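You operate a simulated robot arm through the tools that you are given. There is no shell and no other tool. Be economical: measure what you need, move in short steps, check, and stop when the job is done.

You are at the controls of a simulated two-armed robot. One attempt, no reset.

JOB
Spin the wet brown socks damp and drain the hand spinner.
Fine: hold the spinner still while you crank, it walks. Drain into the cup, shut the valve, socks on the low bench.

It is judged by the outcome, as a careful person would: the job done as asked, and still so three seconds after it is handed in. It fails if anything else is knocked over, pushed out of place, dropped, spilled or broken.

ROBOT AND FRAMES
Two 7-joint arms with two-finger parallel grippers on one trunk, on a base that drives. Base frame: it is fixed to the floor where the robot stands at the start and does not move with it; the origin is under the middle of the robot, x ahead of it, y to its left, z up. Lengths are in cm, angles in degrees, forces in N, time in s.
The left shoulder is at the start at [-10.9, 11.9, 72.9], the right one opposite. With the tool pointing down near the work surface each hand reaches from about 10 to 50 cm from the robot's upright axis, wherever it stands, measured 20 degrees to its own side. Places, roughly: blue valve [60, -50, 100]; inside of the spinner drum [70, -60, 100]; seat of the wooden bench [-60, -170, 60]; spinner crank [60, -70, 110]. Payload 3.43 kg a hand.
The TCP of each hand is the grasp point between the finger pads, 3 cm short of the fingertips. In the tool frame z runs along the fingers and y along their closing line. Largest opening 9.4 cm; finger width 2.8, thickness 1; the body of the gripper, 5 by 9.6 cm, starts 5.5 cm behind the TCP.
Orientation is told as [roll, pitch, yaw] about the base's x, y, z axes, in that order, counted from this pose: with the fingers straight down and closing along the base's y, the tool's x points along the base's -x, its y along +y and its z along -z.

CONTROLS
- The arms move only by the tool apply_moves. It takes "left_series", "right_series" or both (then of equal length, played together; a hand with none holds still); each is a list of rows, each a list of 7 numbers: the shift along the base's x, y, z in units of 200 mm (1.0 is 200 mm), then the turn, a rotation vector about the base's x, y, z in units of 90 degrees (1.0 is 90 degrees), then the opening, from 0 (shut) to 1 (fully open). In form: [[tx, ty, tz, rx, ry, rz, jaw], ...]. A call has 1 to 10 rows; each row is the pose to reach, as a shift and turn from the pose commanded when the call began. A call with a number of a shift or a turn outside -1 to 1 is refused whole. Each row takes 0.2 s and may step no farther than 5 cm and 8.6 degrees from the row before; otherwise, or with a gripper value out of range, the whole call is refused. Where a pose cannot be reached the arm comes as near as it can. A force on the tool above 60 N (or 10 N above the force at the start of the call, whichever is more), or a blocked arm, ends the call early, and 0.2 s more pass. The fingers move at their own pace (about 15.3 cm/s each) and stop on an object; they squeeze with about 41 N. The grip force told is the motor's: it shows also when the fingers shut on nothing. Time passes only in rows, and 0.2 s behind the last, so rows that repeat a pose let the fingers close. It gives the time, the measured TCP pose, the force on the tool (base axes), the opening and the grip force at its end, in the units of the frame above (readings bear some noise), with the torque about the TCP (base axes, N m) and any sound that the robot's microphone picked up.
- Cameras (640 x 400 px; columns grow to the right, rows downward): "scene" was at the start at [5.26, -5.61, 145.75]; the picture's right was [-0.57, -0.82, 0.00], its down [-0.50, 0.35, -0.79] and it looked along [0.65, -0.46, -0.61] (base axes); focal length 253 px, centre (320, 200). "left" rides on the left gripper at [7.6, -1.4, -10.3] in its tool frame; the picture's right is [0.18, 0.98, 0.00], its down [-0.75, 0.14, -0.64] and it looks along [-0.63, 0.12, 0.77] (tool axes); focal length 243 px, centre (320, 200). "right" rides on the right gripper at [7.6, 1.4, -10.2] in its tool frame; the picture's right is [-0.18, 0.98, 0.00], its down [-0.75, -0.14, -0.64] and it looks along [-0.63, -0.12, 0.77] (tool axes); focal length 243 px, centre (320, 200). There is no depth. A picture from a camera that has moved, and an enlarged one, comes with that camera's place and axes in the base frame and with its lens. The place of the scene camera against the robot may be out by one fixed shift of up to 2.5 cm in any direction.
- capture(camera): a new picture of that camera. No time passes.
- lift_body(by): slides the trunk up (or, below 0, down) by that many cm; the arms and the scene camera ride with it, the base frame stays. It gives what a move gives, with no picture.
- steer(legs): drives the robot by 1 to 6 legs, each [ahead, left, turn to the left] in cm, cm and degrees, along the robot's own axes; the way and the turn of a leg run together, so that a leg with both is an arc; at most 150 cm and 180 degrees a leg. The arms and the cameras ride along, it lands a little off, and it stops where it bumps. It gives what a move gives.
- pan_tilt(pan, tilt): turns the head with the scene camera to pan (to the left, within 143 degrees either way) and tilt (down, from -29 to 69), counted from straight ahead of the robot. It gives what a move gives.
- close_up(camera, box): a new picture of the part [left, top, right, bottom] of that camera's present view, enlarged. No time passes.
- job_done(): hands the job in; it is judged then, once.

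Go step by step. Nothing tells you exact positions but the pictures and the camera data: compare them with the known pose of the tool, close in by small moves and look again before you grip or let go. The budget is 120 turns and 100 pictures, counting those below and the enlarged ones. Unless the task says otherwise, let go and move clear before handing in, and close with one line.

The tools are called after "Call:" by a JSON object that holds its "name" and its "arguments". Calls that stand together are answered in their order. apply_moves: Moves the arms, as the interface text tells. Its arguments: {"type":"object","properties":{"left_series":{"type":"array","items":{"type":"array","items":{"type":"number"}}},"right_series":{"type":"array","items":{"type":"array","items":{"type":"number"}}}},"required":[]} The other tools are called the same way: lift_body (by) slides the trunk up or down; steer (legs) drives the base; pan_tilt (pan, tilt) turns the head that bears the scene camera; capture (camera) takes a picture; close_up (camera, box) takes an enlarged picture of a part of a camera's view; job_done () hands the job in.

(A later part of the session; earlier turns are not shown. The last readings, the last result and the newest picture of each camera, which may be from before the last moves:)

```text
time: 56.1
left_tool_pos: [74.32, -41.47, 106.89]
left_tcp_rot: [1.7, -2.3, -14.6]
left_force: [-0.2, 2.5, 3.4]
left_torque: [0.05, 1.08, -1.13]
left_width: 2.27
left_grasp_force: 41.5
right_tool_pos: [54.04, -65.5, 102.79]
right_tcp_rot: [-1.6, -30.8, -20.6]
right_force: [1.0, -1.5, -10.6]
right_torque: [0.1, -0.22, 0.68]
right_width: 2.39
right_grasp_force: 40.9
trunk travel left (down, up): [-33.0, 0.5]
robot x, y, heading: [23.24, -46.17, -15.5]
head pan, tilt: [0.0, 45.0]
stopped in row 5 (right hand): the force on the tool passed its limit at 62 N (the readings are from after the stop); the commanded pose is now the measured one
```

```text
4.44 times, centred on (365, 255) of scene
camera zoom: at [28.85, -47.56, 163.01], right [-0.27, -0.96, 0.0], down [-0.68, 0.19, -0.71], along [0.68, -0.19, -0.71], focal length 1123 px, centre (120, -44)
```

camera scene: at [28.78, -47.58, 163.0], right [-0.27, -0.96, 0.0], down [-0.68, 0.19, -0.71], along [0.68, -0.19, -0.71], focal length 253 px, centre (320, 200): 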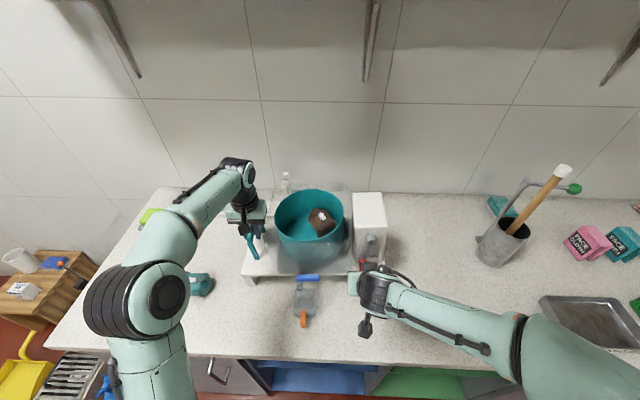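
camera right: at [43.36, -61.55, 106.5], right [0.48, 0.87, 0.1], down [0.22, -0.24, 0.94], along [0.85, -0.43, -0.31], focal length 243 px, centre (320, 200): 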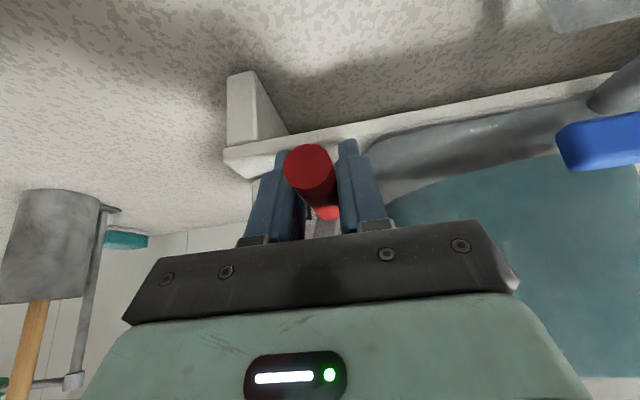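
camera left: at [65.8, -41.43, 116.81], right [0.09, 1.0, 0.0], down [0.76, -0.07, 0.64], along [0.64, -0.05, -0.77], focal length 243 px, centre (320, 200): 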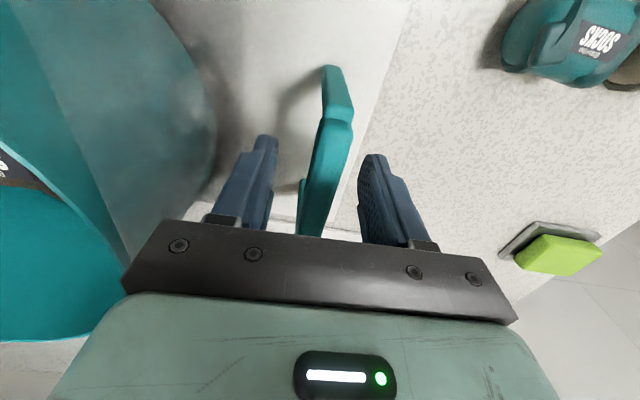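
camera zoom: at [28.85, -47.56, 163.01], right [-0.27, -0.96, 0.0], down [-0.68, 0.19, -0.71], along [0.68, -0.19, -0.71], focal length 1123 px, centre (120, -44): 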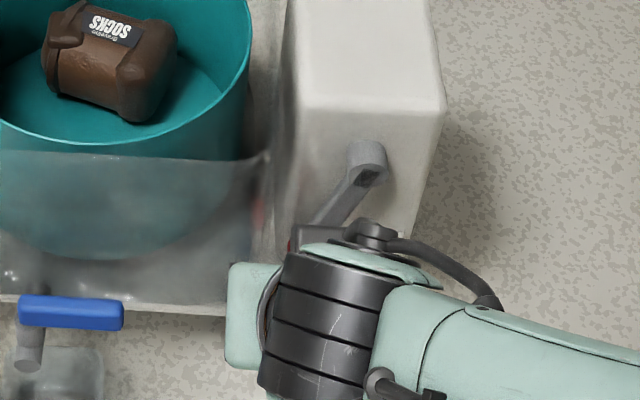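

Nothing obvious touches the fingers except the nearness of the tank; the crank itself refuses further turning this way. I'll restore the spinner's place and test the opposite direction gently.

Call:
{"name": "apply_moves", "arguments": {"left_series": [[-0.004, -0.012, 0, -0.004, 0, 0, 0], [-0.008, -0.025, 0, -0.008, 0.005, -0.003, 0], [-0.012, -0.038, 0, -0.012, 0.01, -0.006, 0], [-0.018, -0.052, -0.008, -0.016, 0.02, -0.01, 0], [-0.018, -0.052, -0.008, -0.016, 0.02, -0.01, 0]], "right_series": [[-0.003, -0.012, -0.006, 0.005, 0, 0.01, 0], [-0.006, -0.025, -0.012, 0.01, 0, 0.02, 0], [-0.009, -0.038, -0.018, 0.015, 0, 0.03, 0], [-0.012, -0.052, -0.025, 0.017, 0, 0.04, 0], [-0.012, -0.052, -0.025, 0.017, 0, 0.04, 0]]}}

Call:
{"name": "apply_moves", "arguments": {"right_series": [[-0.0035, -0.0125, -0.0065, 0, 0, 0, 0], [-0.0107, -0.038, -0.018, 0, 0, 0, 0], [-0.0219, -0.0774, -0.032, 0, 0, 0, 0], [-0.0374, -0.1323, -0.0435, 0, 0, 0, 0], [-0.057, -0.2015, -0.0465, 0, 0, 0, 0], [-0.0766, -0.2708, -0.037, 0, 0, 0, 0], [-0.0917, -0.3242, -0.0205, 0, 0, 0, 0], [-0.1024, -0.3622, -0.0035, 0, 0, 0, 0], [-0.1093, -0.3867, 0.0105, 0, 0, 0, 0], [-0.1127, -0.3987, 0.018, 0, 0, 0, 0]]}}

Call:
{"name": "close_up", "arguments": {"camera": "scene", "box": [220, 150, 440, 330]}}

```text
time: 57.3
left_tool_pos: [74.08, -42.27, 106.87]
left_tcp_rot: [-0.1, -1.2, -15.2]
left_force: [-3.2, 12.2, 7.2]
left_torque: [-0.55, -1.15, -0.97]
left_width: 2.19
left_grasp_force: 41.0
right_tool_pos: [53.88, -66.48, 102.66]
right_tcp_rot: [0.2, -30.8, -18.0]
right_force: [6.7, -7.2, 3.3]
right_torque: [-0.49, -1.11, -0.99]
right_width: 2.39
right_grasp_force: 41.0
trunk travel left (down, up): [-33.0, 0.5]
robot x, y, heading: [23.63, -45.67, -15.3]
head pan, tilt: [0.0, 45.0]
```

```text
time: 59.5
left_tool_pos: [73.91, -42.6, 106.92]
left_tcp_rot: [-0.1, -1.0, -15.4]
left_force: [-12.7, -10.9, -4.7]
left_torque: [0.14, -0.07, -0.9]
left_width: 2.16
left_grasp_force: 41.2
right_tool_pos: [51.66, -74.58, 102.72]
right_tcp_rot: [0.2, -30.5, -17.9]
right_force: [9.5, 10.9, 1.0]
right_torque: [-0.46, -0.13, -1.0]
right_width: 2.4
right_grasp_force: 40.5
trunk travel left (down, up): [-33.0, 0.5]
robot x, y, heading: [23.12, -45.7, -15.6]
head pan, tilt: [0.0, 45.0]
```

```text
2.22 times, centred on (330, 240) of scene
camera zoom: at [28.77, -47.52, 163.0], right [-0.27, -0.96, 0.0], down [-0.68, 0.19, -0.71], along [0.68, -0.19, -0.71], focal length 561 px, centre (298, 111)
```

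zoom: 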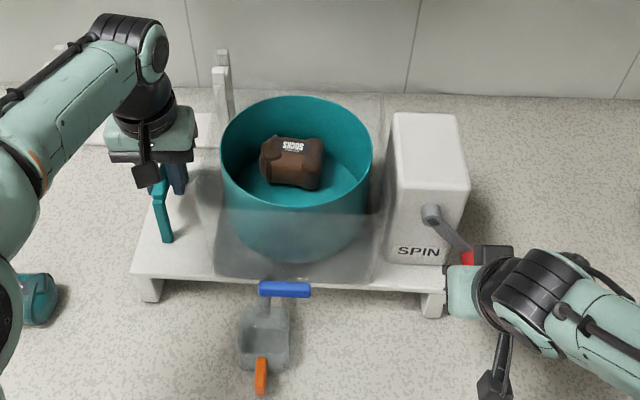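

Reverse turns smoothly. I'll continue counter-clockwise over the top and to the left side with gentle ramps.

Call:
{"name": "apply_moves", "arguments": {"right_series": [[-0.0065, -0.0231, 0.0165, 0, 0, 0, 0], [-0.0185, -0.0654, 0.054, 0, 0, 0, 0], [-0.0335, -0.1183, 0.121, 0, 0, 0, 0], [-0.0443, -0.1568, 0.198, 0, 0, 0, 0], [-0.0507, -0.1794, 0.2815, 0, 0, 0, 0], [-0.0521, -0.1842, 0.368, 0, 0, 0, 0], [-0.0487, -0.1722, 0.454, 0, 0, 0, 0], [-0.0437, -0.1544, 0.509, 0, 0, 0, 0], [-0.0394, -0.1395, 0.5415, 0, 0, 0, 0], [-0.0371, -0.1313, 0.5575, 0, 0, 0, 0]]}}

Call:
{"name": "apply_moves", "arguments": {"right_series": [[0.0042, 0.0149, 0.0245, 0, 0, 0, 0], [0.0139, 0.0491, 0.07, 0, 0, 0, 0], [0.0314, 0.1111, 0.128, 0, 0, 0, 0], [0.0518, 0.1833, 0.1715, 0, 0, 0, 0], [0.0743, 0.2626, 0.1985, 0, 0, 0, 0], [0.0978, 0.3458, 0.2075, 0, 0, 0, 0], [0.1213, 0.4291, 0.1985, 0, 0, 0, 0], [0.1364, 0.4824, 0.1825, 0, 0, 0, 0], [0.1455, 0.5147, 0.1685, 0, 0, 0, 0], [0.1499, 0.5301, 0.1605, 0, 0, 0, 0]]}}

Call:
{"name": "close_up", "arguments": {"camera": "scene", "box": [220, 150, 440, 330]}}

```text
time: 61.7
left_tool_pos: [73.82, -42.98, 107.03]
left_tcp_rot: [-0.8, -1.3, -15.5]
left_force: [-21.5, -19.2, 17.9]
left_torque: [-0.56, -0.13, -0.98]
left_width: 2.22
left_grasp_force: 40.9
right_tool_pos: [50.8, -77.14, 113.93]
right_tcp_rot: [0.4, -30.5, -17.9]
right_force: [23.7, 21.8, -17.7]
right_torque: [-0.87, 0.08, -1.39]
right_width: 2.42
right_grasp_force: 40.6
trunk travel left (down, up): [-33.0, 0.5]
robot x, y, heading: [23.38, -45.99, -15.6]
head pan, tilt: [0.0, 45.0]
```

```text
time: 63.9
left_tool_pos: [73.88, -42.48, 106.92]
left_tcp_rot: [-0.2, -1.0, -15.3]
left_force: [-0.2, 10.4, -6.0]
left_torque: [-0.23, -1.16, -0.92]
left_width: 2.18
left_grasp_force: 41.3
right_tool_pos: [53.78, -66.4, 117.3]
right_tcp_rot: [0.4, -30.8, -17.8]
right_force: [0.0, -5.4, 7.9]
right_torque: [-0.51, -0.82, -1.04]
right_width: 2.44
right_grasp_force: 41.6
trunk travel left (down, up): [-33.0, 0.5]
robot x, y, heading: [23.38, -45.97, -15.3]
head pan, tilt: [0.0, 45.0]
```

```text
2.22 times, centred on (330, 240) of scene
camera zoom: at [28.73, -47.39, 163.01], right [-0.27, -0.96, 0.0], down [-0.68, 0.19, -0.71], along [0.68, -0.19, -0.71], focal length 561 px, centre (298, 111)
```

zoom: 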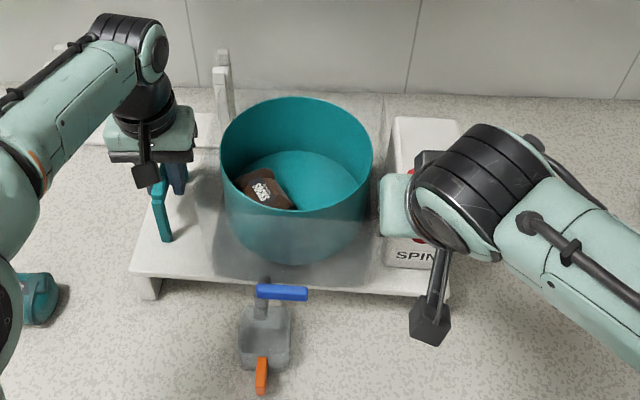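

Counter-clockwise over the top works smoothly with the spinner staying put. Continue down the left side to horizontal.

Call:
{"name": "apply_moves", "arguments": {"right_series": [[0.0069, 0.0245, -0.014, 0, 0, 0, 0], [0.0197, 0.0697, -0.048, 0, 0, 0, 0], [0.0337, 0.1193, -0.0985, 0, 0, 0, 0], [0.0471, 0.1664, -0.17, 0, 0, 0, 0], [0.0562, 0.1987, -0.25, 0, 0, 0, 0], [0.0596, 0.2107, -0.3065, 0, 0, 0, 0], [0.0605, 0.214, -0.3425, 0, 0, 0, 0], [0.0608, 0.215, -0.368, 0, 0, 0, 0]]}}

Call:
{"name": "close_up", "arguments": {"camera": "scene", "box": [220, 150, 440, 330]}}

```text
time: 64.9
left_tool_pos: [73.97, -42.32, 106.35]
left_tcp_rot: [0.0, -0.5, -15.3]
left_force: [-6.3, 3.2, -5.4]
left_torque: [-0.58, -0.99, -0.92]
left_width: 2.2
left_grasp_force: 41.0
right_tool_pos: [54.8, -63.69, 114.95]
right_tcp_rot: [0.4, -31.6, -18.4]
right_force: [-0.5, 2.4, 13.2]
right_torque: [-0.02, 0.42, -1.06]
right_width: 2.39
right_grasp_force: 41.1
trunk travel left (down, up): [-33.0, 0.5]
robot x, y, heading: [23.6, -45.84, -15.5]
head pan, tilt: [0.0, 45.0]
stopped in row 4 (right hand): the force on the tool passed its limit at 74 N (the readings are from after the stop); the commanded pose is now the measured one
```

```text
2.22 times, centred on (330, 240) of scene
camera zoom: at [28.79, -47.41, 162.99], right [-0.27, -0.96, 0.0], down [-0.68, 0.19, -0.71], along [0.68, -0.19, -0.71], focal length 561 px, centre (298, 111)
```

zoom: 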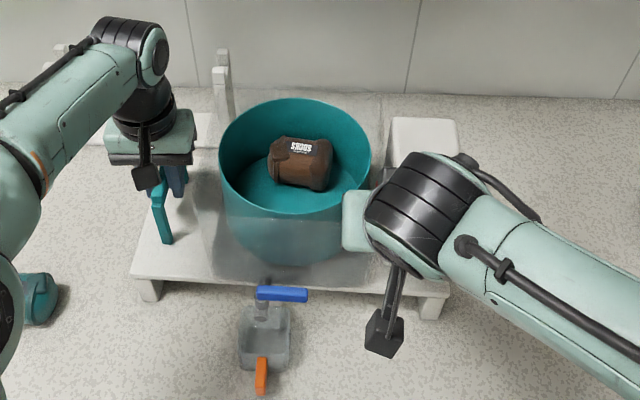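

Blocked again, now at 52° left of the top: so it's always the left side that obstructs. Look through the right and left cameras for a contact.

Call:
{"name": "capture", "arguments": {"camera": "right"}}

Call:
{"name": "capture", "arguments": {"camera": "left"}}

Call:
{"name": "close_up", "arguments": {"camera": "scene", "box": [320, 190, 410, 270]}}

```text
31 pictures are left
camera right: at [43.87, -58.54, 119.8], right [0.46, 0.88, 0.1], down [0.24, -0.23, 0.94], along [0.86, -0.4, -0.32], focal length 243 px, centre (320, 200)
```

right: 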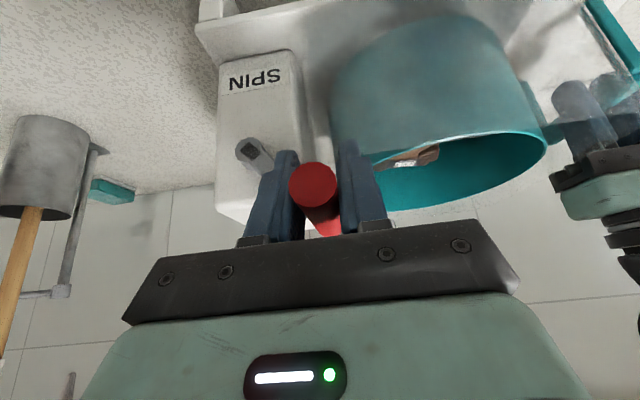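

```text
30 pictures are left
camera left: at [66.1, -41.64, 116.39], right [0.08, 1.0, 0.0], down [0.76, -0.06, 0.65], along [0.65, -0.05, -0.76], focal length 243 px, centre (320, 200)
```

left: 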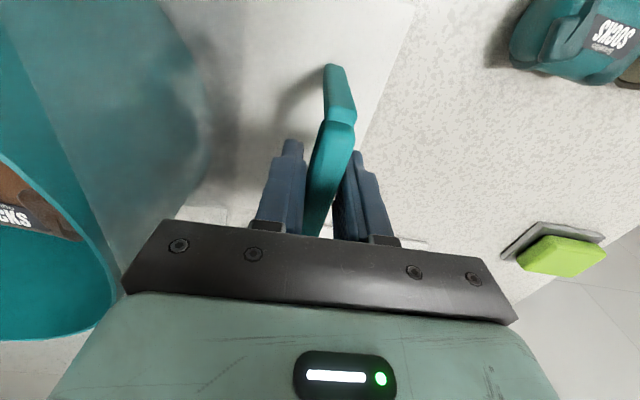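

```text
5.00 times, centred on (365, 230) of scene
camera zoom: at [28.79, -47.41, 162.99], right [-0.27, -0.96, 0.0], down [-0.68, 0.19, -0.71], along [0.68, -0.19, -0.71], focal length 1263 px, centre (95, 50)
```

zoom: 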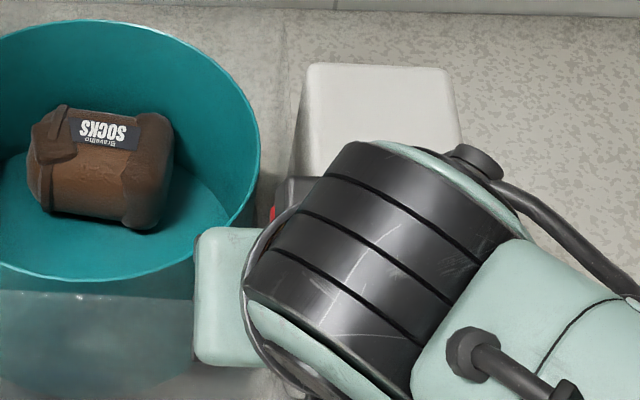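

No clear contact is visible; the fingers sit deep on the knob, near the crank arm. I'll regrip farther out on the knob (2 cm back) and test whether it passes.

Call:
{"name": "apply_moves", "arguments": {"right_series": [[0, 0, 0, 0, 0, 0, 0.15], [0, 0, 0, 0, 0, 0, 0.32], [0, 0, 0, 0, 0, 0, 0.32], [-0.045, 0.013, 0, 0, 0, 0, 0.32], [-0.09, 0.026, 0, 0, 0, 0, 0.32], [-0.09, 0.026, 0, 0, 0, 0, 0.32]]}}

Call:
{"name": "capture", "arguments": {"camera": "right"}}

```text
time: 66.3
left_tool_pos: [74.0, -42.45, 106.38]
left_tcp_rot: [0.1, -0.8, -15.3]
left_force: [-2.6, 1.1, -4.5]
left_torque: [0.4, 0.86, -0.95]
left_width: 2.19
left_grasp_force: 41.2
right_tool_pos: [52.93, -63.19, 114.8]
right_tcp_rot: [0.3, -31.3, -18.0]
right_force: [0.4, 0.4, -0.3]
right_torque: [0.04, 0.02, -0.01]
right_width: 3.0
right_grasp_force: 0.0
trunk travel left (down, up): [-33.0, 0.5]
robot x, y, heading: [23.51, -45.94, -15.3]
head pan, tilt: [0.0, 45.0]
```

```text
28 pictures are left
camera right: at [42.05, -58.13, 119.71], right [0.45, 0.89, 0.1], down [0.25, -0.23, 0.94], along [0.86, -0.4, -0.33], focal length 243 px, centre (320, 200)
```

right: 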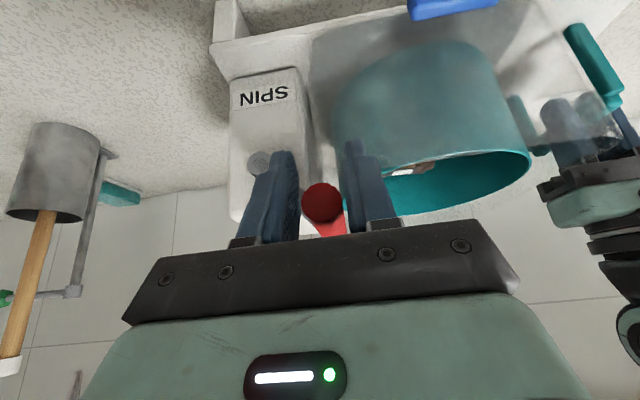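

Call:
{"name": "apply_moves", "arguments": {"right_series": [[0, 0, 0.035, 0, 0, 0, 0.32], [0, 0, 0.035, 0, 0, 0, 0.1], [0, 0, 0.035, 0, 0, 0, 0], [0, 0, 0.035, 0, 0, 0, 0]]}}

Call:
{"name": "apply_moves", "arguments": {"right_series": [[0.0023, 0.0082, -0.0115, 0, 0, 0, 0], [0.0068, 0.024, -0.0355, 0, 0, 0, 0], [0.0125, 0.0443, -0.0735, 0, 0, 0, 0], [0.0184, 0.0649, -0.1275, 0, 0, 0, 0], [0.0222, 0.0784, -0.1835, 0, 0, 0, 0], [0.0237, 0.0837, -0.2265, 0, 0, 0, 0], [0.0239, 0.0847, -0.2555, 0, 0, 0, 0]]}}

Call:
{"name": "close_up", "arguments": {"camera": "scene", "box": [220, 150, 440, 330]}}

```text
time: 67.3
left_tool_pos: [74.09, -42.39, 106.36]
left_tcp_rot: [0.1, -0.7, -15.2]
left_force: [-5.5, 0.0, -3.1]
left_torque: [0.1, 0.18, -1.02]
left_width: 2.15
left_grasp_force: 40.9
right_tool_pos: [52.86, -63.23, 115.56]
right_tcp_rot: [0.3, -31.5, -18.2]
right_force: [4.2, 0.5, 0.0]
right_torque: [0.23, 0.14, -0.01]
right_width: 2.36
right_grasp_force: 40.6
trunk travel left (down, up): [-33.0, 0.5]
robot x, y, heading: [23.46, -45.81, -15.4]
head pan, tilt: [0.0, 45.0]
```

```text
time: 68.9
left_tool_pos: [73.76, -42.64, 106.4]
left_tcp_rot: [-0.4, -0.5, -15.7]
left_force: [-27.4, -20.8, -0.9]
left_torque: [0.11, -0.61, -1.0]
left_width: 2.14
left_grasp_force: 41.0
right_tool_pos: [53.68, -60.88, 110.71]
right_tcp_rot: [1.0, -32.0, -17.9]
right_force: [27.3, 28.7, 12.8]
right_torque: [-0.18, 0.74, 0.12]
right_width: 2.38
right_grasp_force: 41.3
trunk travel left (down, up): [-33.0, 0.5]
robot x, y, heading: [23.65, -45.78, -15.5]
head pan, tilt: [0.0, 45.0]
```

```text
2.22 times, centred on (330, 240) of scene
camera zoom: at [28.75, -47.29, 163.0], right [-0.27, -0.96, 0.0], down [-0.68, 0.19, -0.71], along [0.68, -0.19, -0.71], focal length 561 px, centre (298, 111)
```

zoom: 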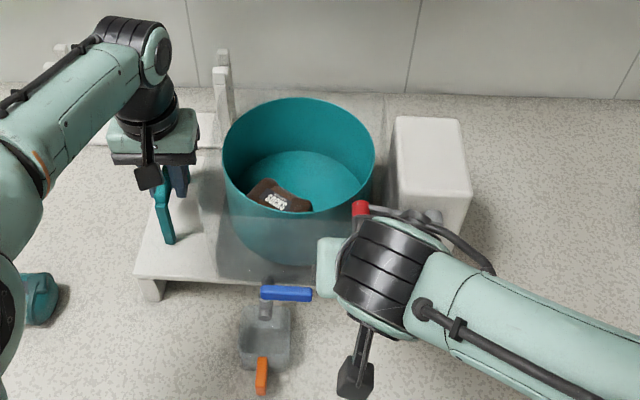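

It passes now — the deep grip had been catching on the crank arm. Force data put the pivot at l≈−52.1 with r≈8.5; I continue counter-clockwise through the bottom.

Call:
{"name": "apply_moves", "arguments": {"right_series": [[0.0147, 0.0519, -0.03, 0, 0, 0, 0], [0.0146, 0.0515, -0.0745, 0, 0, 0, 0], [0.0122, 0.0433, -0.1335, 0, 0, 0, 0], [0.0056, 0.0197, -0.211, 0, 0, 0, 0], [-0.0061, -0.0216, -0.289, 0, 0, 0, 0], [-0.0219, -0.0774, -0.356, 0, 0, 0, 0], [-0.0412, -0.1457, -0.4095, 0, 0, 0, 0], [-0.0631, -0.2232, -0.447, 0, 0, 0, 0], [-0.0806, -0.2852, -0.4635, 0, 0, 0, 0], [-0.0928, -0.328, -0.469, 0, 0, 0, 0]]}}

```text
time: 71.1
left_tool_pos: [74.05, -42.42, 106.64]
left_tcp_rot: [-0.1, -1.1, -15.2]
left_force: [-4.9, -9.9, 14.3]
left_torque: [-0.59, -0.47, -0.93]
left_width: 2.13
left_grasp_force: 41.4
right_tool_pos: [51.55, -68.33, 101.21]
right_tcp_rot: [0.3, -31.4, -18.2]
right_force: [4.7, 3.8, -8.9]
right_torque: [-0.33, -0.17, 0.13]
right_width: 2.36
right_grasp_force: 41.1
trunk travel left (down, up): [-33.0, 0.5]
robot x, y, heading: [23.27, -46.1, -15.6]
head pan, tilt: [0.0, 45.0]
```

Smooth. Now I'll use 120° segments with ramps; first one to test the higher speed.

Call:
{"name": "apply_moves", "arguments": {"right_series": [[-0.0081, -0.0285, -0.001, 0, 0, 0, 0], [-0.0262, -0.0925, 0.0042, 0, 0, 0, 0], [-0.0532, -0.1883, 0.0328, 0, 0, 0, 0], [-0.0824, -0.2913, 0.0984, 0, 0, 0, 0], [-0.1061, -0.3752, 0.1988, 0, 0, 0, 0], [-0.1202, -0.4253, 0.3212, 0, 0, 0, 0], [-0.1236, -0.4371, 0.4388, 0, 0, 0, 0], [-0.1202, -0.4253, 0.5268, 0, 0, 0, 0], [-0.1152, -0.4076, 0.5832, 0, 0, 0, 0], [-0.112, -0.396, 0.6103, 0, 0, 0, 0]]}}

```text
time: 73.3
left_tool_pos: [74.11, -41.94, 106.52]
left_tcp_rot: [0.6, -0.7, -14.8]
left_force: [10.0, 25.2, 11.9]
left_torque: [-0.16, 0.49, -0.96]
left_width: 2.13
left_grasp_force: 40.9
right_tool_pos: [49.04, -76.26, 113.37]
right_tcp_rot: [0.1, -31.5, -18.4]
right_force: [-17.8, -25.2, -5.2]
right_torque: [-0.45, -0.22, 0.5]
right_width: 2.0
right_grasp_force: 41.2
trunk travel left (down, up): [-33.0, 0.5]
robot x, y, heading: [23.31, -45.56, -15.7]
head pan, tilt: [0.0, 45.0]
```

The jaw width dropped to 2.0, hinting the knob has slid in the pads; check.

Call:
{"name": "capture", "arguments": {"camera": "right"}}

Call:
{"name": "close_up", "arguments": {"camera": "scene", "box": [220, 150, 440, 330]}}

```text
26 pictures are left
camera right: at [38.17, -71.13, 118.17], right [0.46, 0.88, 0.1], down [0.25, -0.23, 0.94], along [0.85, -0.41, -0.33], focal length 243 px, centre (320, 200)
```

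right: 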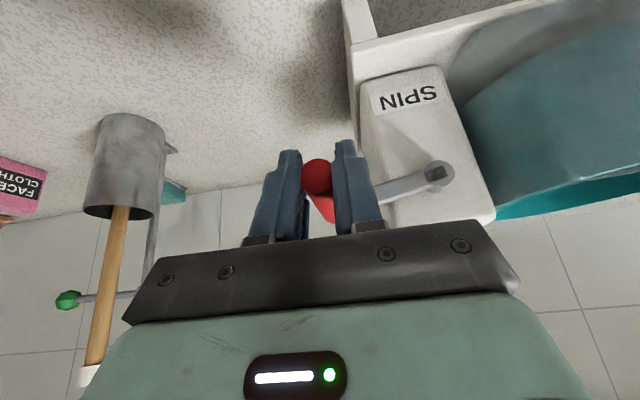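

```text
2.22 times, centred on (330, 240) of scene
camera zoom: at [28.54, -47.59, 163.01], right [-0.27, -0.96, 0.0], down [-0.68, 0.19, -0.71], along [0.68, -0.19, -0.71], focal length 561 px, centre (298, 111)
```

zoom: 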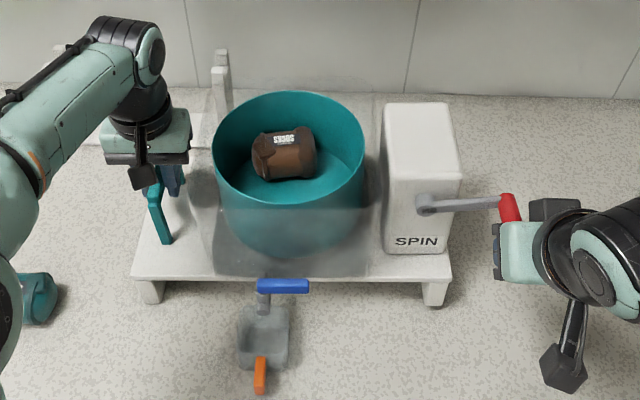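

Crank radius measures 9.0 cm, and the upward stroke on the right lifted/turned the spinner's light end. I'll set it down, regrip ~1 cm deeper, and from now on turn clockwise (pressing down on the right) and slower.

Call:
{"name": "apply_moves", "arguments": {"right_series": [[0, 0, -0.03, 0, 0, 0, 0], [0, 0, -0.06, 0, 0, 0, 0], [0, 0, -0.06, 0, 0, 0, 0.15], [0, 0, -0.06, 0, 0, 0, 0.35], [0, 0, -0.06, 0, 0, 0, 0.35], [0, 0, -0.06, 0, 0, 0, 0.35]]}}

Call:
{"name": "capture", "arguments": {"camera": "right"}}

Call:
{"name": "close_up", "arguments": {"camera": "scene", "box": [220, 150, 440, 330]}}

```text
time: 74.7
left_tool_pos: [74.06, -42.32, 106.34]
left_tcp_rot: [0.1, -0.5, -15.2]
left_force: [6.5, 12.1, -8.0]
left_torque: [0.38, 0.59, -1.03]
left_width: 2.08
left_grasp_force: 41.2
right_tool_pos: [49.32, -75.84, 112.13]
right_tcp_rot: [0.3, -31.5, -18.2]
right_force: [-5.3, -12.3, -3.4]
right_torque: [-0.05, -0.08, -0.01]
right_width: 4.05
right_grasp_force: 6.0
trunk travel left (down, up): [-33.0, 0.5]
robot x, y, heading: [23.53, -46.04, -15.4]
head pan, tilt: [0.0, 45.0]
```

```text
24 pictures are left
camera right: at [38.44, -70.9, 116.92], right [0.45, 0.89, 0.1], down [0.25, -0.23, 0.94], along [0.86, -0.4, -0.33], focal length 243 px, centre (320, 200)
```

right: 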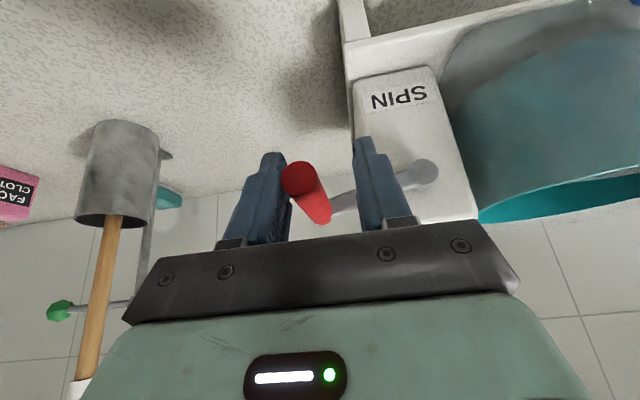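

```text
2.22 times, centred on (330, 240) of scene
camera zoom: at [28.82, -47.55, 163.0], right [-0.27, -0.96, 0.0], down [-0.68, 0.19, -0.71], along [0.68, -0.19, -0.71], focal length 561 px, centre (298, 111)
```

zoom: 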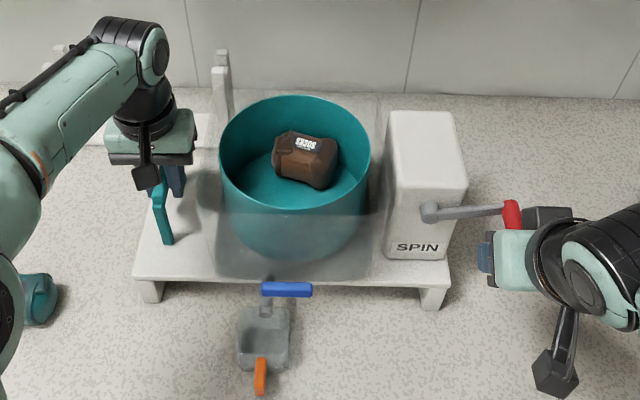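

The spinner sprang back to its original place. I'll centre and regrip the knob 1 cm deeper, then turn clockwise toward the bottom.

Call:
{"name": "apply_moves", "arguments": {"right_series": [[0.0, -0.03, -0.01, 0, 0, 0, 0.35], [0.035, -0.062, -0.015, 0, 0, 0, 0.35], [0.035, -0.062, -0.015, 0, 0, 0.0, 0.15], [0.035, -0.062, -0.015, 0, 0, 0, 0], [0.035, -0.062, -0.015, 0, 0, 0, 0], [0.035, -0.062, -0.015, 0, 0, 0, 0]]}}

Call:
{"name": "apply_moves", "arguments": {"right_series": [[-0.0017, -0.006, -0.0217, 0, 0, 0, 0], [-0.0041, -0.0147, -0.066, 0, 0, 0, 0], [-0.0054, -0.0192, -0.1338, 0, 0, 0, 0], [-0.0031, -0.0109, -0.2162, 0, 0, 0, 0], [0.0043, 0.0152, -0.3025, 0, 0, 0, 0], [0.0164, 0.0581, -0.3811, 0, 0, 0, 0], [0.0312, 0.1104, -0.4438, 0, 0, 0, 0], [0.0456, 0.1612, -0.4864, 0, 0, 0, 0], [0.0561, 0.1983, -0.5101, 0, 0, 0, 0], [0.0616, 0.2177, -0.5204, 0, 0, 0, 0]]}}

```text
time: 76.1
left_tool_pos: [74.14, -42.28, 106.21]
left_tcp_rot: [0.2, -0.7, -15.1]
left_force: [10.1, 15.2, -8.3]
left_torque: [-0.05, 0.04, -0.89]
left_width: 2.06
left_grasp_force: 40.6
right_tool_pos: [50.09, -77.37, 111.86]
right_tcp_rot: [0.2, -31.5, -18.2]
right_force: [-11.4, -20.4, 9.0]
right_torque: [-0.03, -0.52, 0.55]
right_width: 2.02
right_grasp_force: 41.3
trunk travel left (down, up): [-33.0, 0.5]
robot x, y, heading: [23.49, -45.88, -15.6]
head pan, tilt: [0.0, 45.0]
```

```text
time: 78.3
left_tool_pos: [73.91, -42.36, 106.57]
left_tcp_rot: [-0.1, -0.7, -15.4]
left_force: [-1.2, -0.1, -3.9]
left_torque: [0.0, -0.74, -0.4]
left_width: 2.03
left_grasp_force: 40.9
right_tool_pos: [51.42, -72.55, 101.8]
right_tcp_rot: [0.3, -32.3, -18.2]
right_force: [0.6, 9.1, 42.9]
right_torque: [0.14, -0.27, 0.37]
right_width: 2.08
right_grasp_force: 41.1
trunk travel left (down, up): [-33.0, 0.5]
robot x, y, heading: [23.75, -46.15, -15.3]
head pan, tilt: [0.0, 45.0]
```

Call:
{"name": "capture", "arguments": {"camera": "right"}}

Call:
{"name": "close_up", "arguments": {"camera": "scene", "box": [220, 150, 440, 330]}}

```text
22 pictures are left
camera right: at [40.41, -67.52, 106.51], right [0.45, 0.89, 0.1], down [0.24, -0.23, 0.94], along [0.86, -0.4, -0.31], focal length 243 px, centre (320, 200)
```

right: 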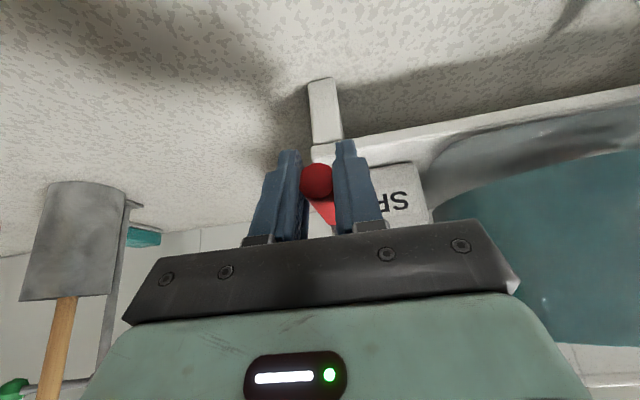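

```text
2.22 times, centred on (330, 240) of scene
camera zoom: at [28.58, -47.2, 163.03], right [-0.27, -0.96, 0.0], down [-0.68, 0.19, -0.71], along [0.68, -0.19, -0.71], focal length 561 px, centre (298, 111)
```

zoom: 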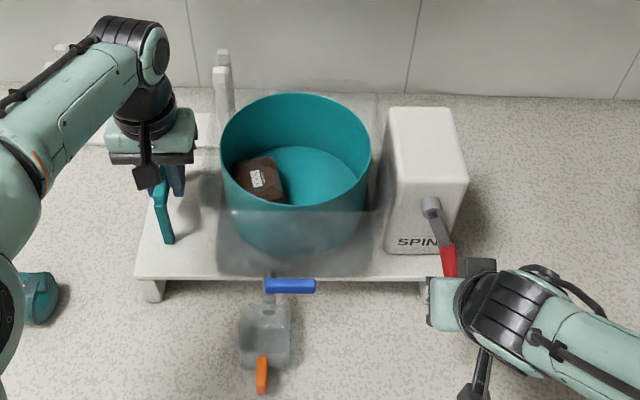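

The knob is only held by its tip and my circle was ~0.4 cm low. I'll release (spinner springs back), then look and regrip deeper with the refined circle: centre l −52.3, z 109.55, r 8.55.

Call:
{"name": "apply_moves", "arguments": {"right_series": [[0, 0, 0.02, 0, 0, 0, 0.15], [0, 0, 0.02, 0, 0, 0, 0.4], [0, 0, 0.02, 0, 0, 0, 0.4], [0, 0, 0.02, 0, 0, 0, 0.4]]}}

Call:
{"name": "capture", "arguments": {"camera": "right"}}

```text
time: 79.3
left_tool_pos: [73.95, -42.46, 106.41]
left_tcp_rot: [0.0, -0.6, -15.3]
left_force: [-1.2, -0.2, -6.3]
left_torque: [0.25, 0.1, -0.65]
left_width: 2.02
left_grasp_force: 41.3
right_tool_pos: [51.17, -72.85, 101.75]
right_tcp_rot: [0.4, -31.4, -18.2]
right_force: [0.7, -0.1, -0.3]
right_torque: [-0.02, 0.03, -0.01]
right_width: 3.77
right_grasp_force: 0.1
trunk travel left (down, up): [-33.0, 0.5]
robot x, y, heading: [23.48, -46.0, -15.8]
head pan, tilt: [0.0, 45.0]
```

```text
20 pictures are left
camera right: at [40.33, -67.79, 106.61], right [0.45, 0.89, 0.1], down [0.25, -0.23, 0.94], along [0.86, -0.4, -0.33], focal length 243 px, centre (320, 200)
```

right: 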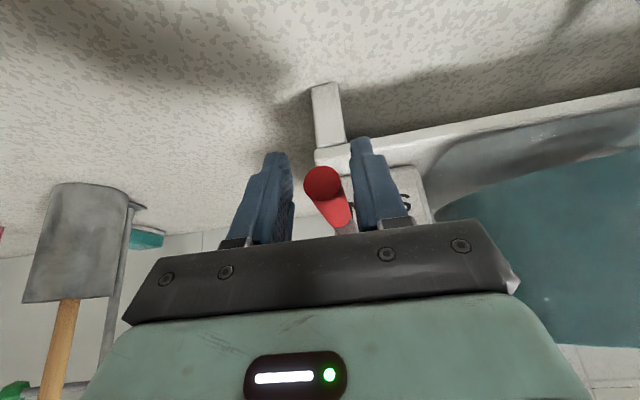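

Call:
{"name": "apply_moves", "arguments": {"right_series": [[0.04, -0.011, -0.005, 0, 0, 0, 0.4], [0.077, -0.022, -0.01, 0, 0, 0, 0.4], [0.077, -0.022, -0.01, 0, 0, 0, 0.15], [0.077, -0.022, -0.01, 0, 0, 0, 0], [0.077, -0.022, -0.01, 0, 0, 0, 0]]}}

Call:
{"name": "apply_moves", "arguments": {"right_series": [[0.0056, 0.0199, -0.0093, 0, 0, 0, 0], [0.0172, 0.0609, -0.0244, 0, 0, 0, 0], [0.0353, 0.1248, -0.0385, 0, 0, 0, 0], [0.0599, 0.2118, -0.0408, 0, 0, 0, 0], [0.086, 0.3042, -0.0222, 0, 0, 0, 0], [0.1104, 0.3903, 0.0177, 0, 0, 0, 0], [0.1301, 0.4602, 0.0715, 0, 0, 0, 0], [0.144, 0.5092, 0.1271, 0, 0, 0, 0], [0.153, 0.5413, 0.1774, 0, 0, 0, 0], [0.1568, 0.5546, 0.2042, 0, 0, 0, 0]]}}

```text
time: 80.5
left_tool_pos: [74.05, -42.48, 106.3]
left_tcp_rot: [0.2, -0.7, -15.3]
left_force: [-1.1, -4.8, -6.3]
left_torque: [0.39, 0.68, -0.43]
left_width: 2.05
left_grasp_force: 40.8
right_tool_pos: [52.8, -73.16, 101.68]
right_tcp_rot: [0.3, -31.5, -18.0]
right_force: [0.1, 5.2, 1.6]
right_torque: [-0.12, -0.02, 0.83]
right_width: 2.37
right_grasp_force: 41.0
trunk travel left (down, up): [-33.0, 0.5]
robot x, y, heading: [23.66, -46.07, -15.6]
head pan, tilt: [0.0, 45.0]
```

```text
time: 82.0
left_tool_pos: [74.7, -41.22, 106.65]
left_tcp_rot: [1.3, -1.3, -14.5]
left_force: [1.7, 1.1, -1.7]
left_torque: [0.12, 1.21, -1.01]
left_width: 2.13
left_grasp_force: 41.1
right_tool_pos: [54.46, -65.81, 101.41]
right_tcp_rot: [-1.7, -29.9, -18.4]
right_force: [-1.9, -1.2, -9.4]
right_torque: [-0.02, 0.01, 1.19]
right_width: 2.49
right_grasp_force: 41.1
trunk travel left (down, up): [-33.0, 0.5]
robot x, y, heading: [23.44, -45.94, -15.4]
head pan, tilt: [0.0, 45.0]
stopped in row 7 (right hand): the force on the tool passed its limit at 65 N (the readings are from after the stop); the commanded pose is now the measured one
```

Deep grip collides again at the lower left (tilted fingertips reach the clear tank). I'll restore the spinner, then reduce the tilt to ~16° so the fingertips reach less far forward, and regrip slightly shallower.

Call:
{"name": "apply_moves", "arguments": {"left_series": [[-0.009, -0.015, -0.002, -0.003, 0.002, -0.002, 0], [-0.019, -0.03, -0.004, -0.006, 0.004, -0.004, 0], [-0.028, -0.045, -0.007, -0.01, 0.006, -0.006, 0], [-0.037, -0.061, -0.01, -0.013, 0.008, -0.008, 0], [-0.037, -0.061, -0.01, -0.013, 0.008, -0.008, 0]], "right_series": [[-0.009, -0.015, -0.005, 0.005, 0, 0, 0], [-0.019, -0.03, -0.01, 0.01, 0, 0, 0], [-0.028, -0.045, -0.015, 0.015, 0, 0, 0], [-0.037, -0.061, -0.02, 0.02, 0, 0, 0], [-0.037, -0.061, -0.02, 0.02, 0, 0, 0]]}}

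Call:
{"name": "apply_moves", "arguments": {"right_series": [[0, 0, 0, 0, 0, 0, 0.2], [0, 0, 0, 0, 0, 0, 0.4], [0, 0, 0, 0, 0, 0, 0.4], [-0.01, 0.003, 0, 0.024, 0.085, 0.01, 0.4], [-0.02, 0.006, 0, 0.046, 0.165, 0.02, 0.4], [-0.02, 0.006, 0, 0.046, 0.165, 0.02, 0.4]]}}

Call:
{"name": "capture", "arguments": {"camera": "right"}}

Call:
{"name": "close_up", "arguments": {"camera": "scene", "box": [220, 150, 440, 330]}}

```text
time: 83.2
left_tool_pos: [74.0, -42.35, 106.49]
left_tcp_rot: [-0.2, -1.2, -14.9]
left_force: [1.8, 6.4, -1.5]
left_torque: [-0.49, -1.22, -0.92]
left_width: 2.08
left_grasp_force: 40.9
right_tool_pos: [53.83, -66.96, 101.42]
right_tcp_rot: [0.7, -29.6, -19.8]
right_force: [0.9, -3.1, 3.2]
right_torque: [-0.12, -0.72, 1.12]
right_width: 2.5
right_grasp_force: 41.1
trunk travel left (down, up): [-33.0, 0.5]
robot x, y, heading: [23.79, -45.73, -15.5]
head pan, tilt: [0.0, 45.0]
```

```text
time: 84.6
left_tool_pos: [73.81, -42.54, 106.26]
left_tcp_rot: [-0.3, -0.9, -15.1]
left_force: [-1.9, -0.4, -5.7]
left_torque: [-0.02, 0.43, -0.87]
left_width: 2.07
left_grasp_force: 41.1
right_tool_pos: [53.24, -66.86, 101.2]
right_tcp_rot: [-0.2, -13.9, -17.6]
right_force: [0.6, -0.1, 0.7]
right_torque: [0.03, 0.04, 0.0]
right_width: 3.74
right_grasp_force: 0.1
trunk travel left (down, up): [-33.0, 0.5]
robot x, y, heading: [23.73, -45.79, -15.7]
head pan, tilt: [0.0, 45.0]
```

```text
19 pictures are left
camera right: at [44.27, -62.44, 109.34], right [0.47, 0.88, 0.04], down [0.51, -0.3, 0.81], along [0.72, -0.35, -0.59], focal length 243 px, centre (320, 200)
```

right: 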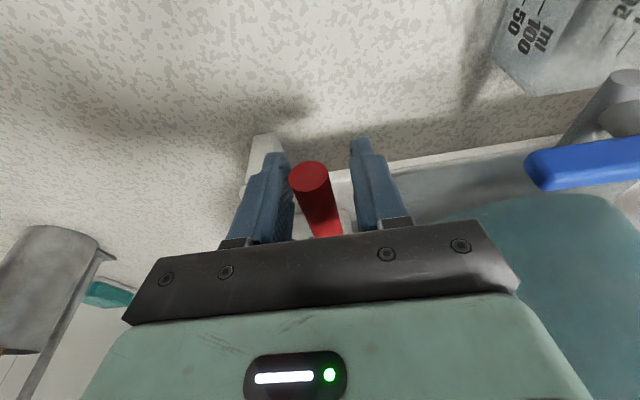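

```text
2.22 times, centred on (330, 240) of scene
camera zoom: at [28.79, -47.54, 163.0], right [-0.27, -0.96, 0.0], down [-0.68, 0.19, -0.71], along [0.68, -0.19, -0.71], focal length 561 px, centre (298, 111)
```

zoom: 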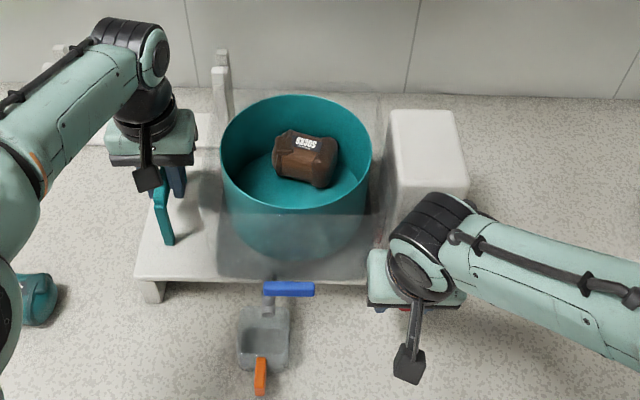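

Spinner is at its place and the knob well within the pads. Centre, close, and try the left-side quarter clockwise with this shallower tilt.

Call:
{"name": "apply_moves", "arguments": {"right_series": [[-0.006, -0.022, -0.005, 0, 0, 0, 0.4], [-0.006, -0.022, -0.005, 0, 0, 0, 0.15], [-0.006, -0.022, -0.005, 0, 0, 0, 0], [-0.006, -0.022, -0.005, 0, 0, 0, 0]]}}

Call:
{"name": "apply_moves", "arguments": {"right_series": [[0.006, 0.0211, 0.0058, 0, 0, 0, 0], [0.0176, 0.0621, 0.0208, 0, 0, 0, 0], [0.0341, 0.1204, 0.0514, 0, 0, 0, 0], [0.0536, 0.1896, 0.1062, 0, 0, 0, 0], [0.0708, 0.2504, 0.181, 0, 0, 0, 0], [0.083, 0.2935, 0.268, 0, 0, 0, 0], [0.0892, 0.3155, 0.3555, 0, 0, 0, 0], [0.0905, 0.3202, 0.4307, 0, 0, 0, 0], [0.089, 0.3149, 0.4908, 0, 0, 0, 0], [0.0874, 0.3092, 0.5204, 0, 0, 0, 0]]}}

```text
time: 85.6
left_tool_pos: [73.85, -42.43, 106.34]
left_tcp_rot: [-0.2, -1.0, -15.1]
left_force: [-7.1, -6.9, -5.0]
left_torque: [0.5, 0.92, -0.98]
left_width: 2.04
left_grasp_force: 41.3
right_tool_pos: [53.34, -67.22, 101.1]
right_tcp_rot: [-0.2, -14.1, -17.3]
right_force: [5.3, 6.8, -0.5]
right_torque: [-0.28, -0.11, 0.9]
right_width: 2.41
right_grasp_force: 41.7
trunk travel left (down, up): [-33.0, 0.5]
robot x, y, heading: [23.69, -45.51, -15.6]
head pan, tilt: [0.0, 45.0]
```

```text
time: 87.8
left_tool_pos: [74.0, -42.53, 106.61]
left_tcp_rot: [-0.1, -1.3, -15.0]
left_force: [9.3, 15.8, 11.8]
left_torque: [-0.3, 0.35, -0.95]
left_width: 2.11
left_grasp_force: 41.1
right_tool_pos: [54.97, -61.19, 111.52]
right_tcp_rot: [-0.4, -14.1, -17.5]
right_force: [-7.1, -13.0, -11.6]
right_torque: [0.38, -0.01, 0.33]
right_width: 2.38
right_grasp_force: 41.0
trunk travel left (down, up): [-33.0, 0.5]
robot x, y, heading: [23.2, -46.02, -15.4]
head pan, tilt: [0.0, 45.0]
```

The left side passes now. Continue over the top and down the right.

Call:
{"name": "apply_moves", "arguments": {"right_series": [[-0.0016, -0.0056, 0.0219, 0, 0, 0, 0], [-0.0056, -0.02, 0.0646, 0, 0, 0, 0], [-0.014, -0.0494, 0.1252, 0, 0, 0, 0], [-0.0289, -0.1021, 0.1971, 0, 0, 0, 0], [-0.0492, -0.1741, 0.2603, 0, 0, 0, 0], [-0.0729, -0.2578, 0.3051, 0, 0, 0, 0], [-0.0967, -0.342, 0.328, 0, 0, 0, 0], [-0.1172, -0.4143, 0.3329, 0, 0, 0, 0], [-0.1335, -0.4721, 0.3273, 0, 0, 0, 0], [-0.1415, -0.5006, 0.3214, 0, 0, 0, 0]]}}

Call:
{"name": "apply_moves", "arguments": {"right_series": [[-0.006, -0.0211, -0.0058, 0, 0, 0, 0], [-0.0176, -0.0621, -0.0208, 0, 0, 0, 0], [-0.0341, -0.1204, -0.0514, 0, 0, 0, 0], [-0.0536, -0.1896, -0.1062, 0, 0, 0, 0], [-0.0708, -0.2504, -0.181, 0, 0, 0, 0], [-0.083, -0.2935, -0.268, 0, 0, 0, 0], [-0.0892, -0.3155, -0.3555, 0, 0, 0, 0], [-0.0905, -0.3202, -0.4307, 0, 0, 0, 0], [-0.089, -0.3149, -0.4908, 0, 0, 0, 0], [-0.0874, -0.3092, -0.5204, 0, 0, 0, 0]]}}

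```text
time: 90.0
left_tool_pos: [73.78, -42.37, 106.33]
left_tcp_rot: [0.2, -1.0, -14.9]
left_force: [-4.0, -6.4, -11.3]
left_torque: [0.35, 0.44, -0.86]
left_width: 2.1
left_grasp_force: 41.3
right_tool_pos: [52.13, -71.28, 118.1]
right_tcp_rot: [-0.3, -14.4, -17.7]
right_force: [-0.2, -0.9, 25.1]
right_torque: [-0.12, -0.97, 0.4]
right_width: 2.39
right_grasp_force: 41.0
trunk travel left (down, up): [-33.0, 0.5]
robot x, y, heading: [23.23, -45.76, -15.6]
head pan, tilt: [0.0, 45.0]
```

```text
time: 92.2
left_tool_pos: [73.86, -42.34, 106.28]
left_tcp_rot: [0.1, -1.0, -14.9]
left_force: [0.5, 4.8, -5.9]
left_torque: [0.24, 0.8, -0.9]
left_width: 2.07
left_grasp_force: 41.2
right_tool_pos: [50.38, -77.51, 107.5]
right_tcp_rot: [-0.3, -14.0, -17.7]
right_force: [-4.6, -5.8, 6.9]
right_torque: [0.36, -0.04, 0.09]
right_width: 2.37
right_grasp_force: 41.3
trunk travel left (down, up): [-33.0, 0.5]
robot x, y, heading: [23.58, -46.08, -15.4]
head pan, tilt: [0.0, 45.0]
```

Circle fits; forces are small and the spinner stays put. Continue with a full revolution.

Call:
{"name": "apply_moves", "arguments": {"right_series": [[0.0016, 0.0056, -0.0219, 0, 0, 0, 0], [0.0056, 0.02, -0.0646, 0, 0, 0, 0], [0.014, 0.0494, -0.1252, 0, 0, 0, 0], [0.0289, 0.1021, -0.1971, 0, 0, 0, 0], [0.0492, 0.1741, -0.2603, 0, 0, 0, 0], [0.0729, 0.2578, -0.3051, 0, 0, 0, 0], [0.0967, 0.342, -0.328, 0, 0, 0, 0], [0.1172, 0.4143, -0.3329, 0, 0, 0, 0], [0.1335, 0.4721, -0.3273, 0, 0, 0, 0], [0.1415, 0.5006, -0.3214, 0, 0, 0, 0]]}}

Call:
{"name": "apply_moves", "arguments": {"right_series": [[0.006, 0.0211, 0.0058, 0, 0, 0, 0], [0.0176, 0.0621, 0.0208, 0, 0, 0, 0], [0.0341, 0.1204, 0.0514, 0, 0, 0, 0], [0.0536, 0.1896, 0.1062, 0, 0, 0, 0], [0.0708, 0.2504, 0.181, 0, 0, 0, 0], [0.083, 0.2935, 0.268, 0, 0, 0, 0], [0.0892, 0.3155, 0.3555, 0, 0, 0, 0], [0.0905, 0.3202, 0.4307, 0, 0, 0, 0], [0.089, 0.3149, 0.4908, 0, 0, 0, 0], [0.0874, 0.3092, 0.5204, 0, 0, 0, 0]]}}

Call:
{"name": "apply_moves", "arguments": {"right_series": [[-0.0016, -0.0056, 0.0219, 0, 0, 0, 0], [-0.0056, -0.02, 0.0646, 0, 0, 0, 0], [-0.014, -0.0494, 0.1252, 0, 0, 0, 0], [-0.0289, -0.1021, 0.1971, 0, 0, 0, 0], [-0.0492, -0.1741, 0.2603, 0, 0, 0, 0], [-0.0729, -0.2578, 0.3051, 0, 0, 0, 0], [-0.0967, -0.342, 0.328, 0, 0, 0, 0], [-0.1172, -0.4143, 0.3329, 0, 0, 0, 0], [-0.1335, -0.4721, 0.3273, 0, 0, 0, 0], [-0.1415, -0.5006, 0.3214, 0, 0, 0, 0]]}}

Call:
{"name": "close_up", "arguments": {"camera": "scene", "box": [220, 150, 440, 330]}}

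```text
time: 94.4
left_tool_pos: [73.91, -42.54, 106.4]
left_tcp_rot: [-0.1, -1.1, -15.2]
left_force: [3.6, 5.0, 1.5]
left_torque: [-0.01, 0.5, -0.93]
left_width: 2.08
left_grasp_force: 41.2
right_tool_pos: [53.34, -67.19, 101.11]
right_tcp_rot: [-0.2, -14.1, -17.6]
right_force: [-3.3, -5.9, -9.8]
right_torque: [0.4, 0.13, 0.22]
right_width: 2.4
right_grasp_force: 40.6
trunk travel left (down, up): [-33.0, 0.5]
robot x, y, heading: [23.31, -46.15, -15.5]
head pan, tilt: [0.0, 45.0]
```

```text
time: 96.6
left_tool_pos: [73.91, -42.37, 106.56]
left_tcp_rot: [-0.1, -1.3, -15.0]
left_force: [7.3, 15.6, 11.1]
left_torque: [-0.53, 0.03, -0.95]
left_width: 2.13
left_grasp_force: 40.9
right_tool_pos: [54.99, -61.0, 111.55]
right_tcp_rot: [-0.3, -14.0, -17.6]
right_force: [-6.1, -13.6, -12.0]
right_torque: [0.54, 0.28, -0.04]
right_width: 2.38
right_grasp_force: 41.0
trunk travel left (down, up): [-33.0, 0.5]
robot x, y, heading: [23.19, -45.99, -15.7]
head pan, tilt: [0.0, 45.0]
```

```text
time: 98.8
left_tool_pos: [73.69, -42.43, 106.35]
left_tcp_rot: [0.0, -0.9, -15.1]
left_force: [-7.0, -13.3, -15.3]
left_torque: [0.11, -0.48, -0.3]
left_width: 2.04
left_grasp_force: 41.2
right_tool_pos: [52.09, -71.29, 118.43]
right_tcp_rot: [-0.1, -14.8, -17.7]
right_force: [-0.9, 2.0, 43.1]
right_torque: [0.03, -1.03, 0.62]
right_width: 2.08
right_grasp_force: 41.3
trunk travel left (down, up): [-33.0, 0.5]
robot x, y, heading: [23.5, -45.99, -15.6]
head pan, tilt: [0.0, 45.0]
```

```text
2.22 times, centred on (330, 240) of scene
camera zoom: at [28.53, -47.55, 163.02], right [-0.27, -0.96, 0.0], down [-0.68, 0.19, -0.71], along [0.68, -0.19, -0.71], focal length 561 px, centre (298, 111)
```

zoom: 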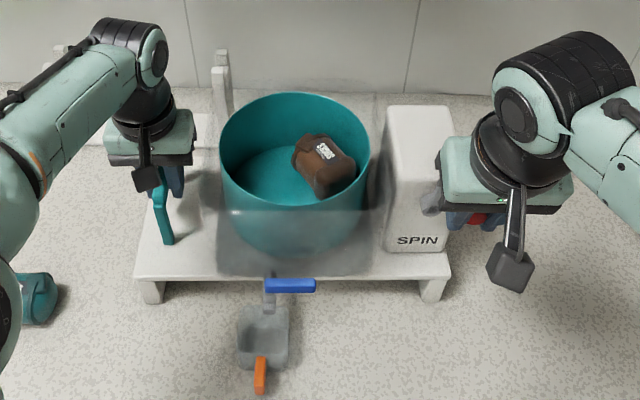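

The knob tip is slipping outward again (spinner crept back ~0.6 cm). Regrip 1 cm deeper, then pull the spinner back toward me with both hands.

Call:
{"name": "apply_moves", "arguments": {"right_series": [[0, 0, 0.01, 0, 0, 0, 0.15], [0, 0, 0.01, 0, 0, 0, 0.4], [0, 0, 0.01, 0, 0, 0, 0.4], [0.03, -0.008, 0.012, 0, 0, 0, 0.4], [0.055, -0.015, 0.012, 0, 0, 0, 0.4], [0.055, -0.015, 0.012, 0, 0, 0, 0.4]]}}

Call:
{"name": "capture", "arguments": {"camera": "right"}}

```text
time: 100.2
left_tool_pos: [73.9, -42.39, 106.36]
left_tcp_rot: [-0.1, -1.1, -15.0]
left_force: [1.1, 2.4, -3.4]
left_torque: [0.28, 0.21, 0.11]
left_width: 2.01
left_grasp_force: 41.2
right_tool_pos: [53.47, -71.4, 118.21]
right_tcp_rot: [-0.2, -13.9, -17.4]
right_force: [-0.3, 0.4, -0.9]
right_torque: [0.01, -0.05, -0.02]
right_width: 3.76
right_grasp_force: 0.1
trunk travel left (down, up): [-33.0, 0.5]
robot x, y, heading: [23.14, -45.8, -15.8]
head pan, tilt: [0.0, 45.0]
```

```text
16 pictures are left
camera right: at [44.3, -67.01, 126.35], right [0.47, 0.88, 0.04], down [0.51, -0.3, 0.81], along [0.72, -0.36, -0.59], focal length 243 px, centre (320, 200)
```

right: 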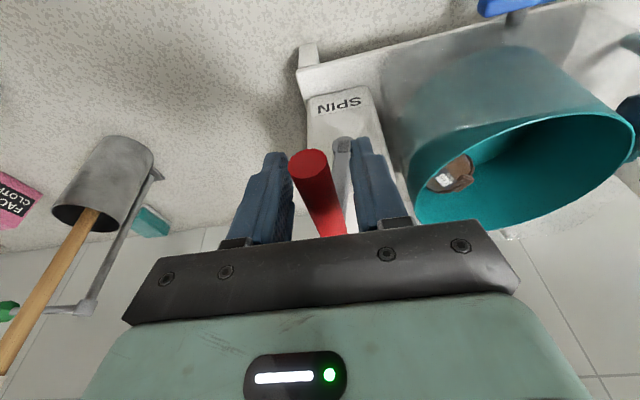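

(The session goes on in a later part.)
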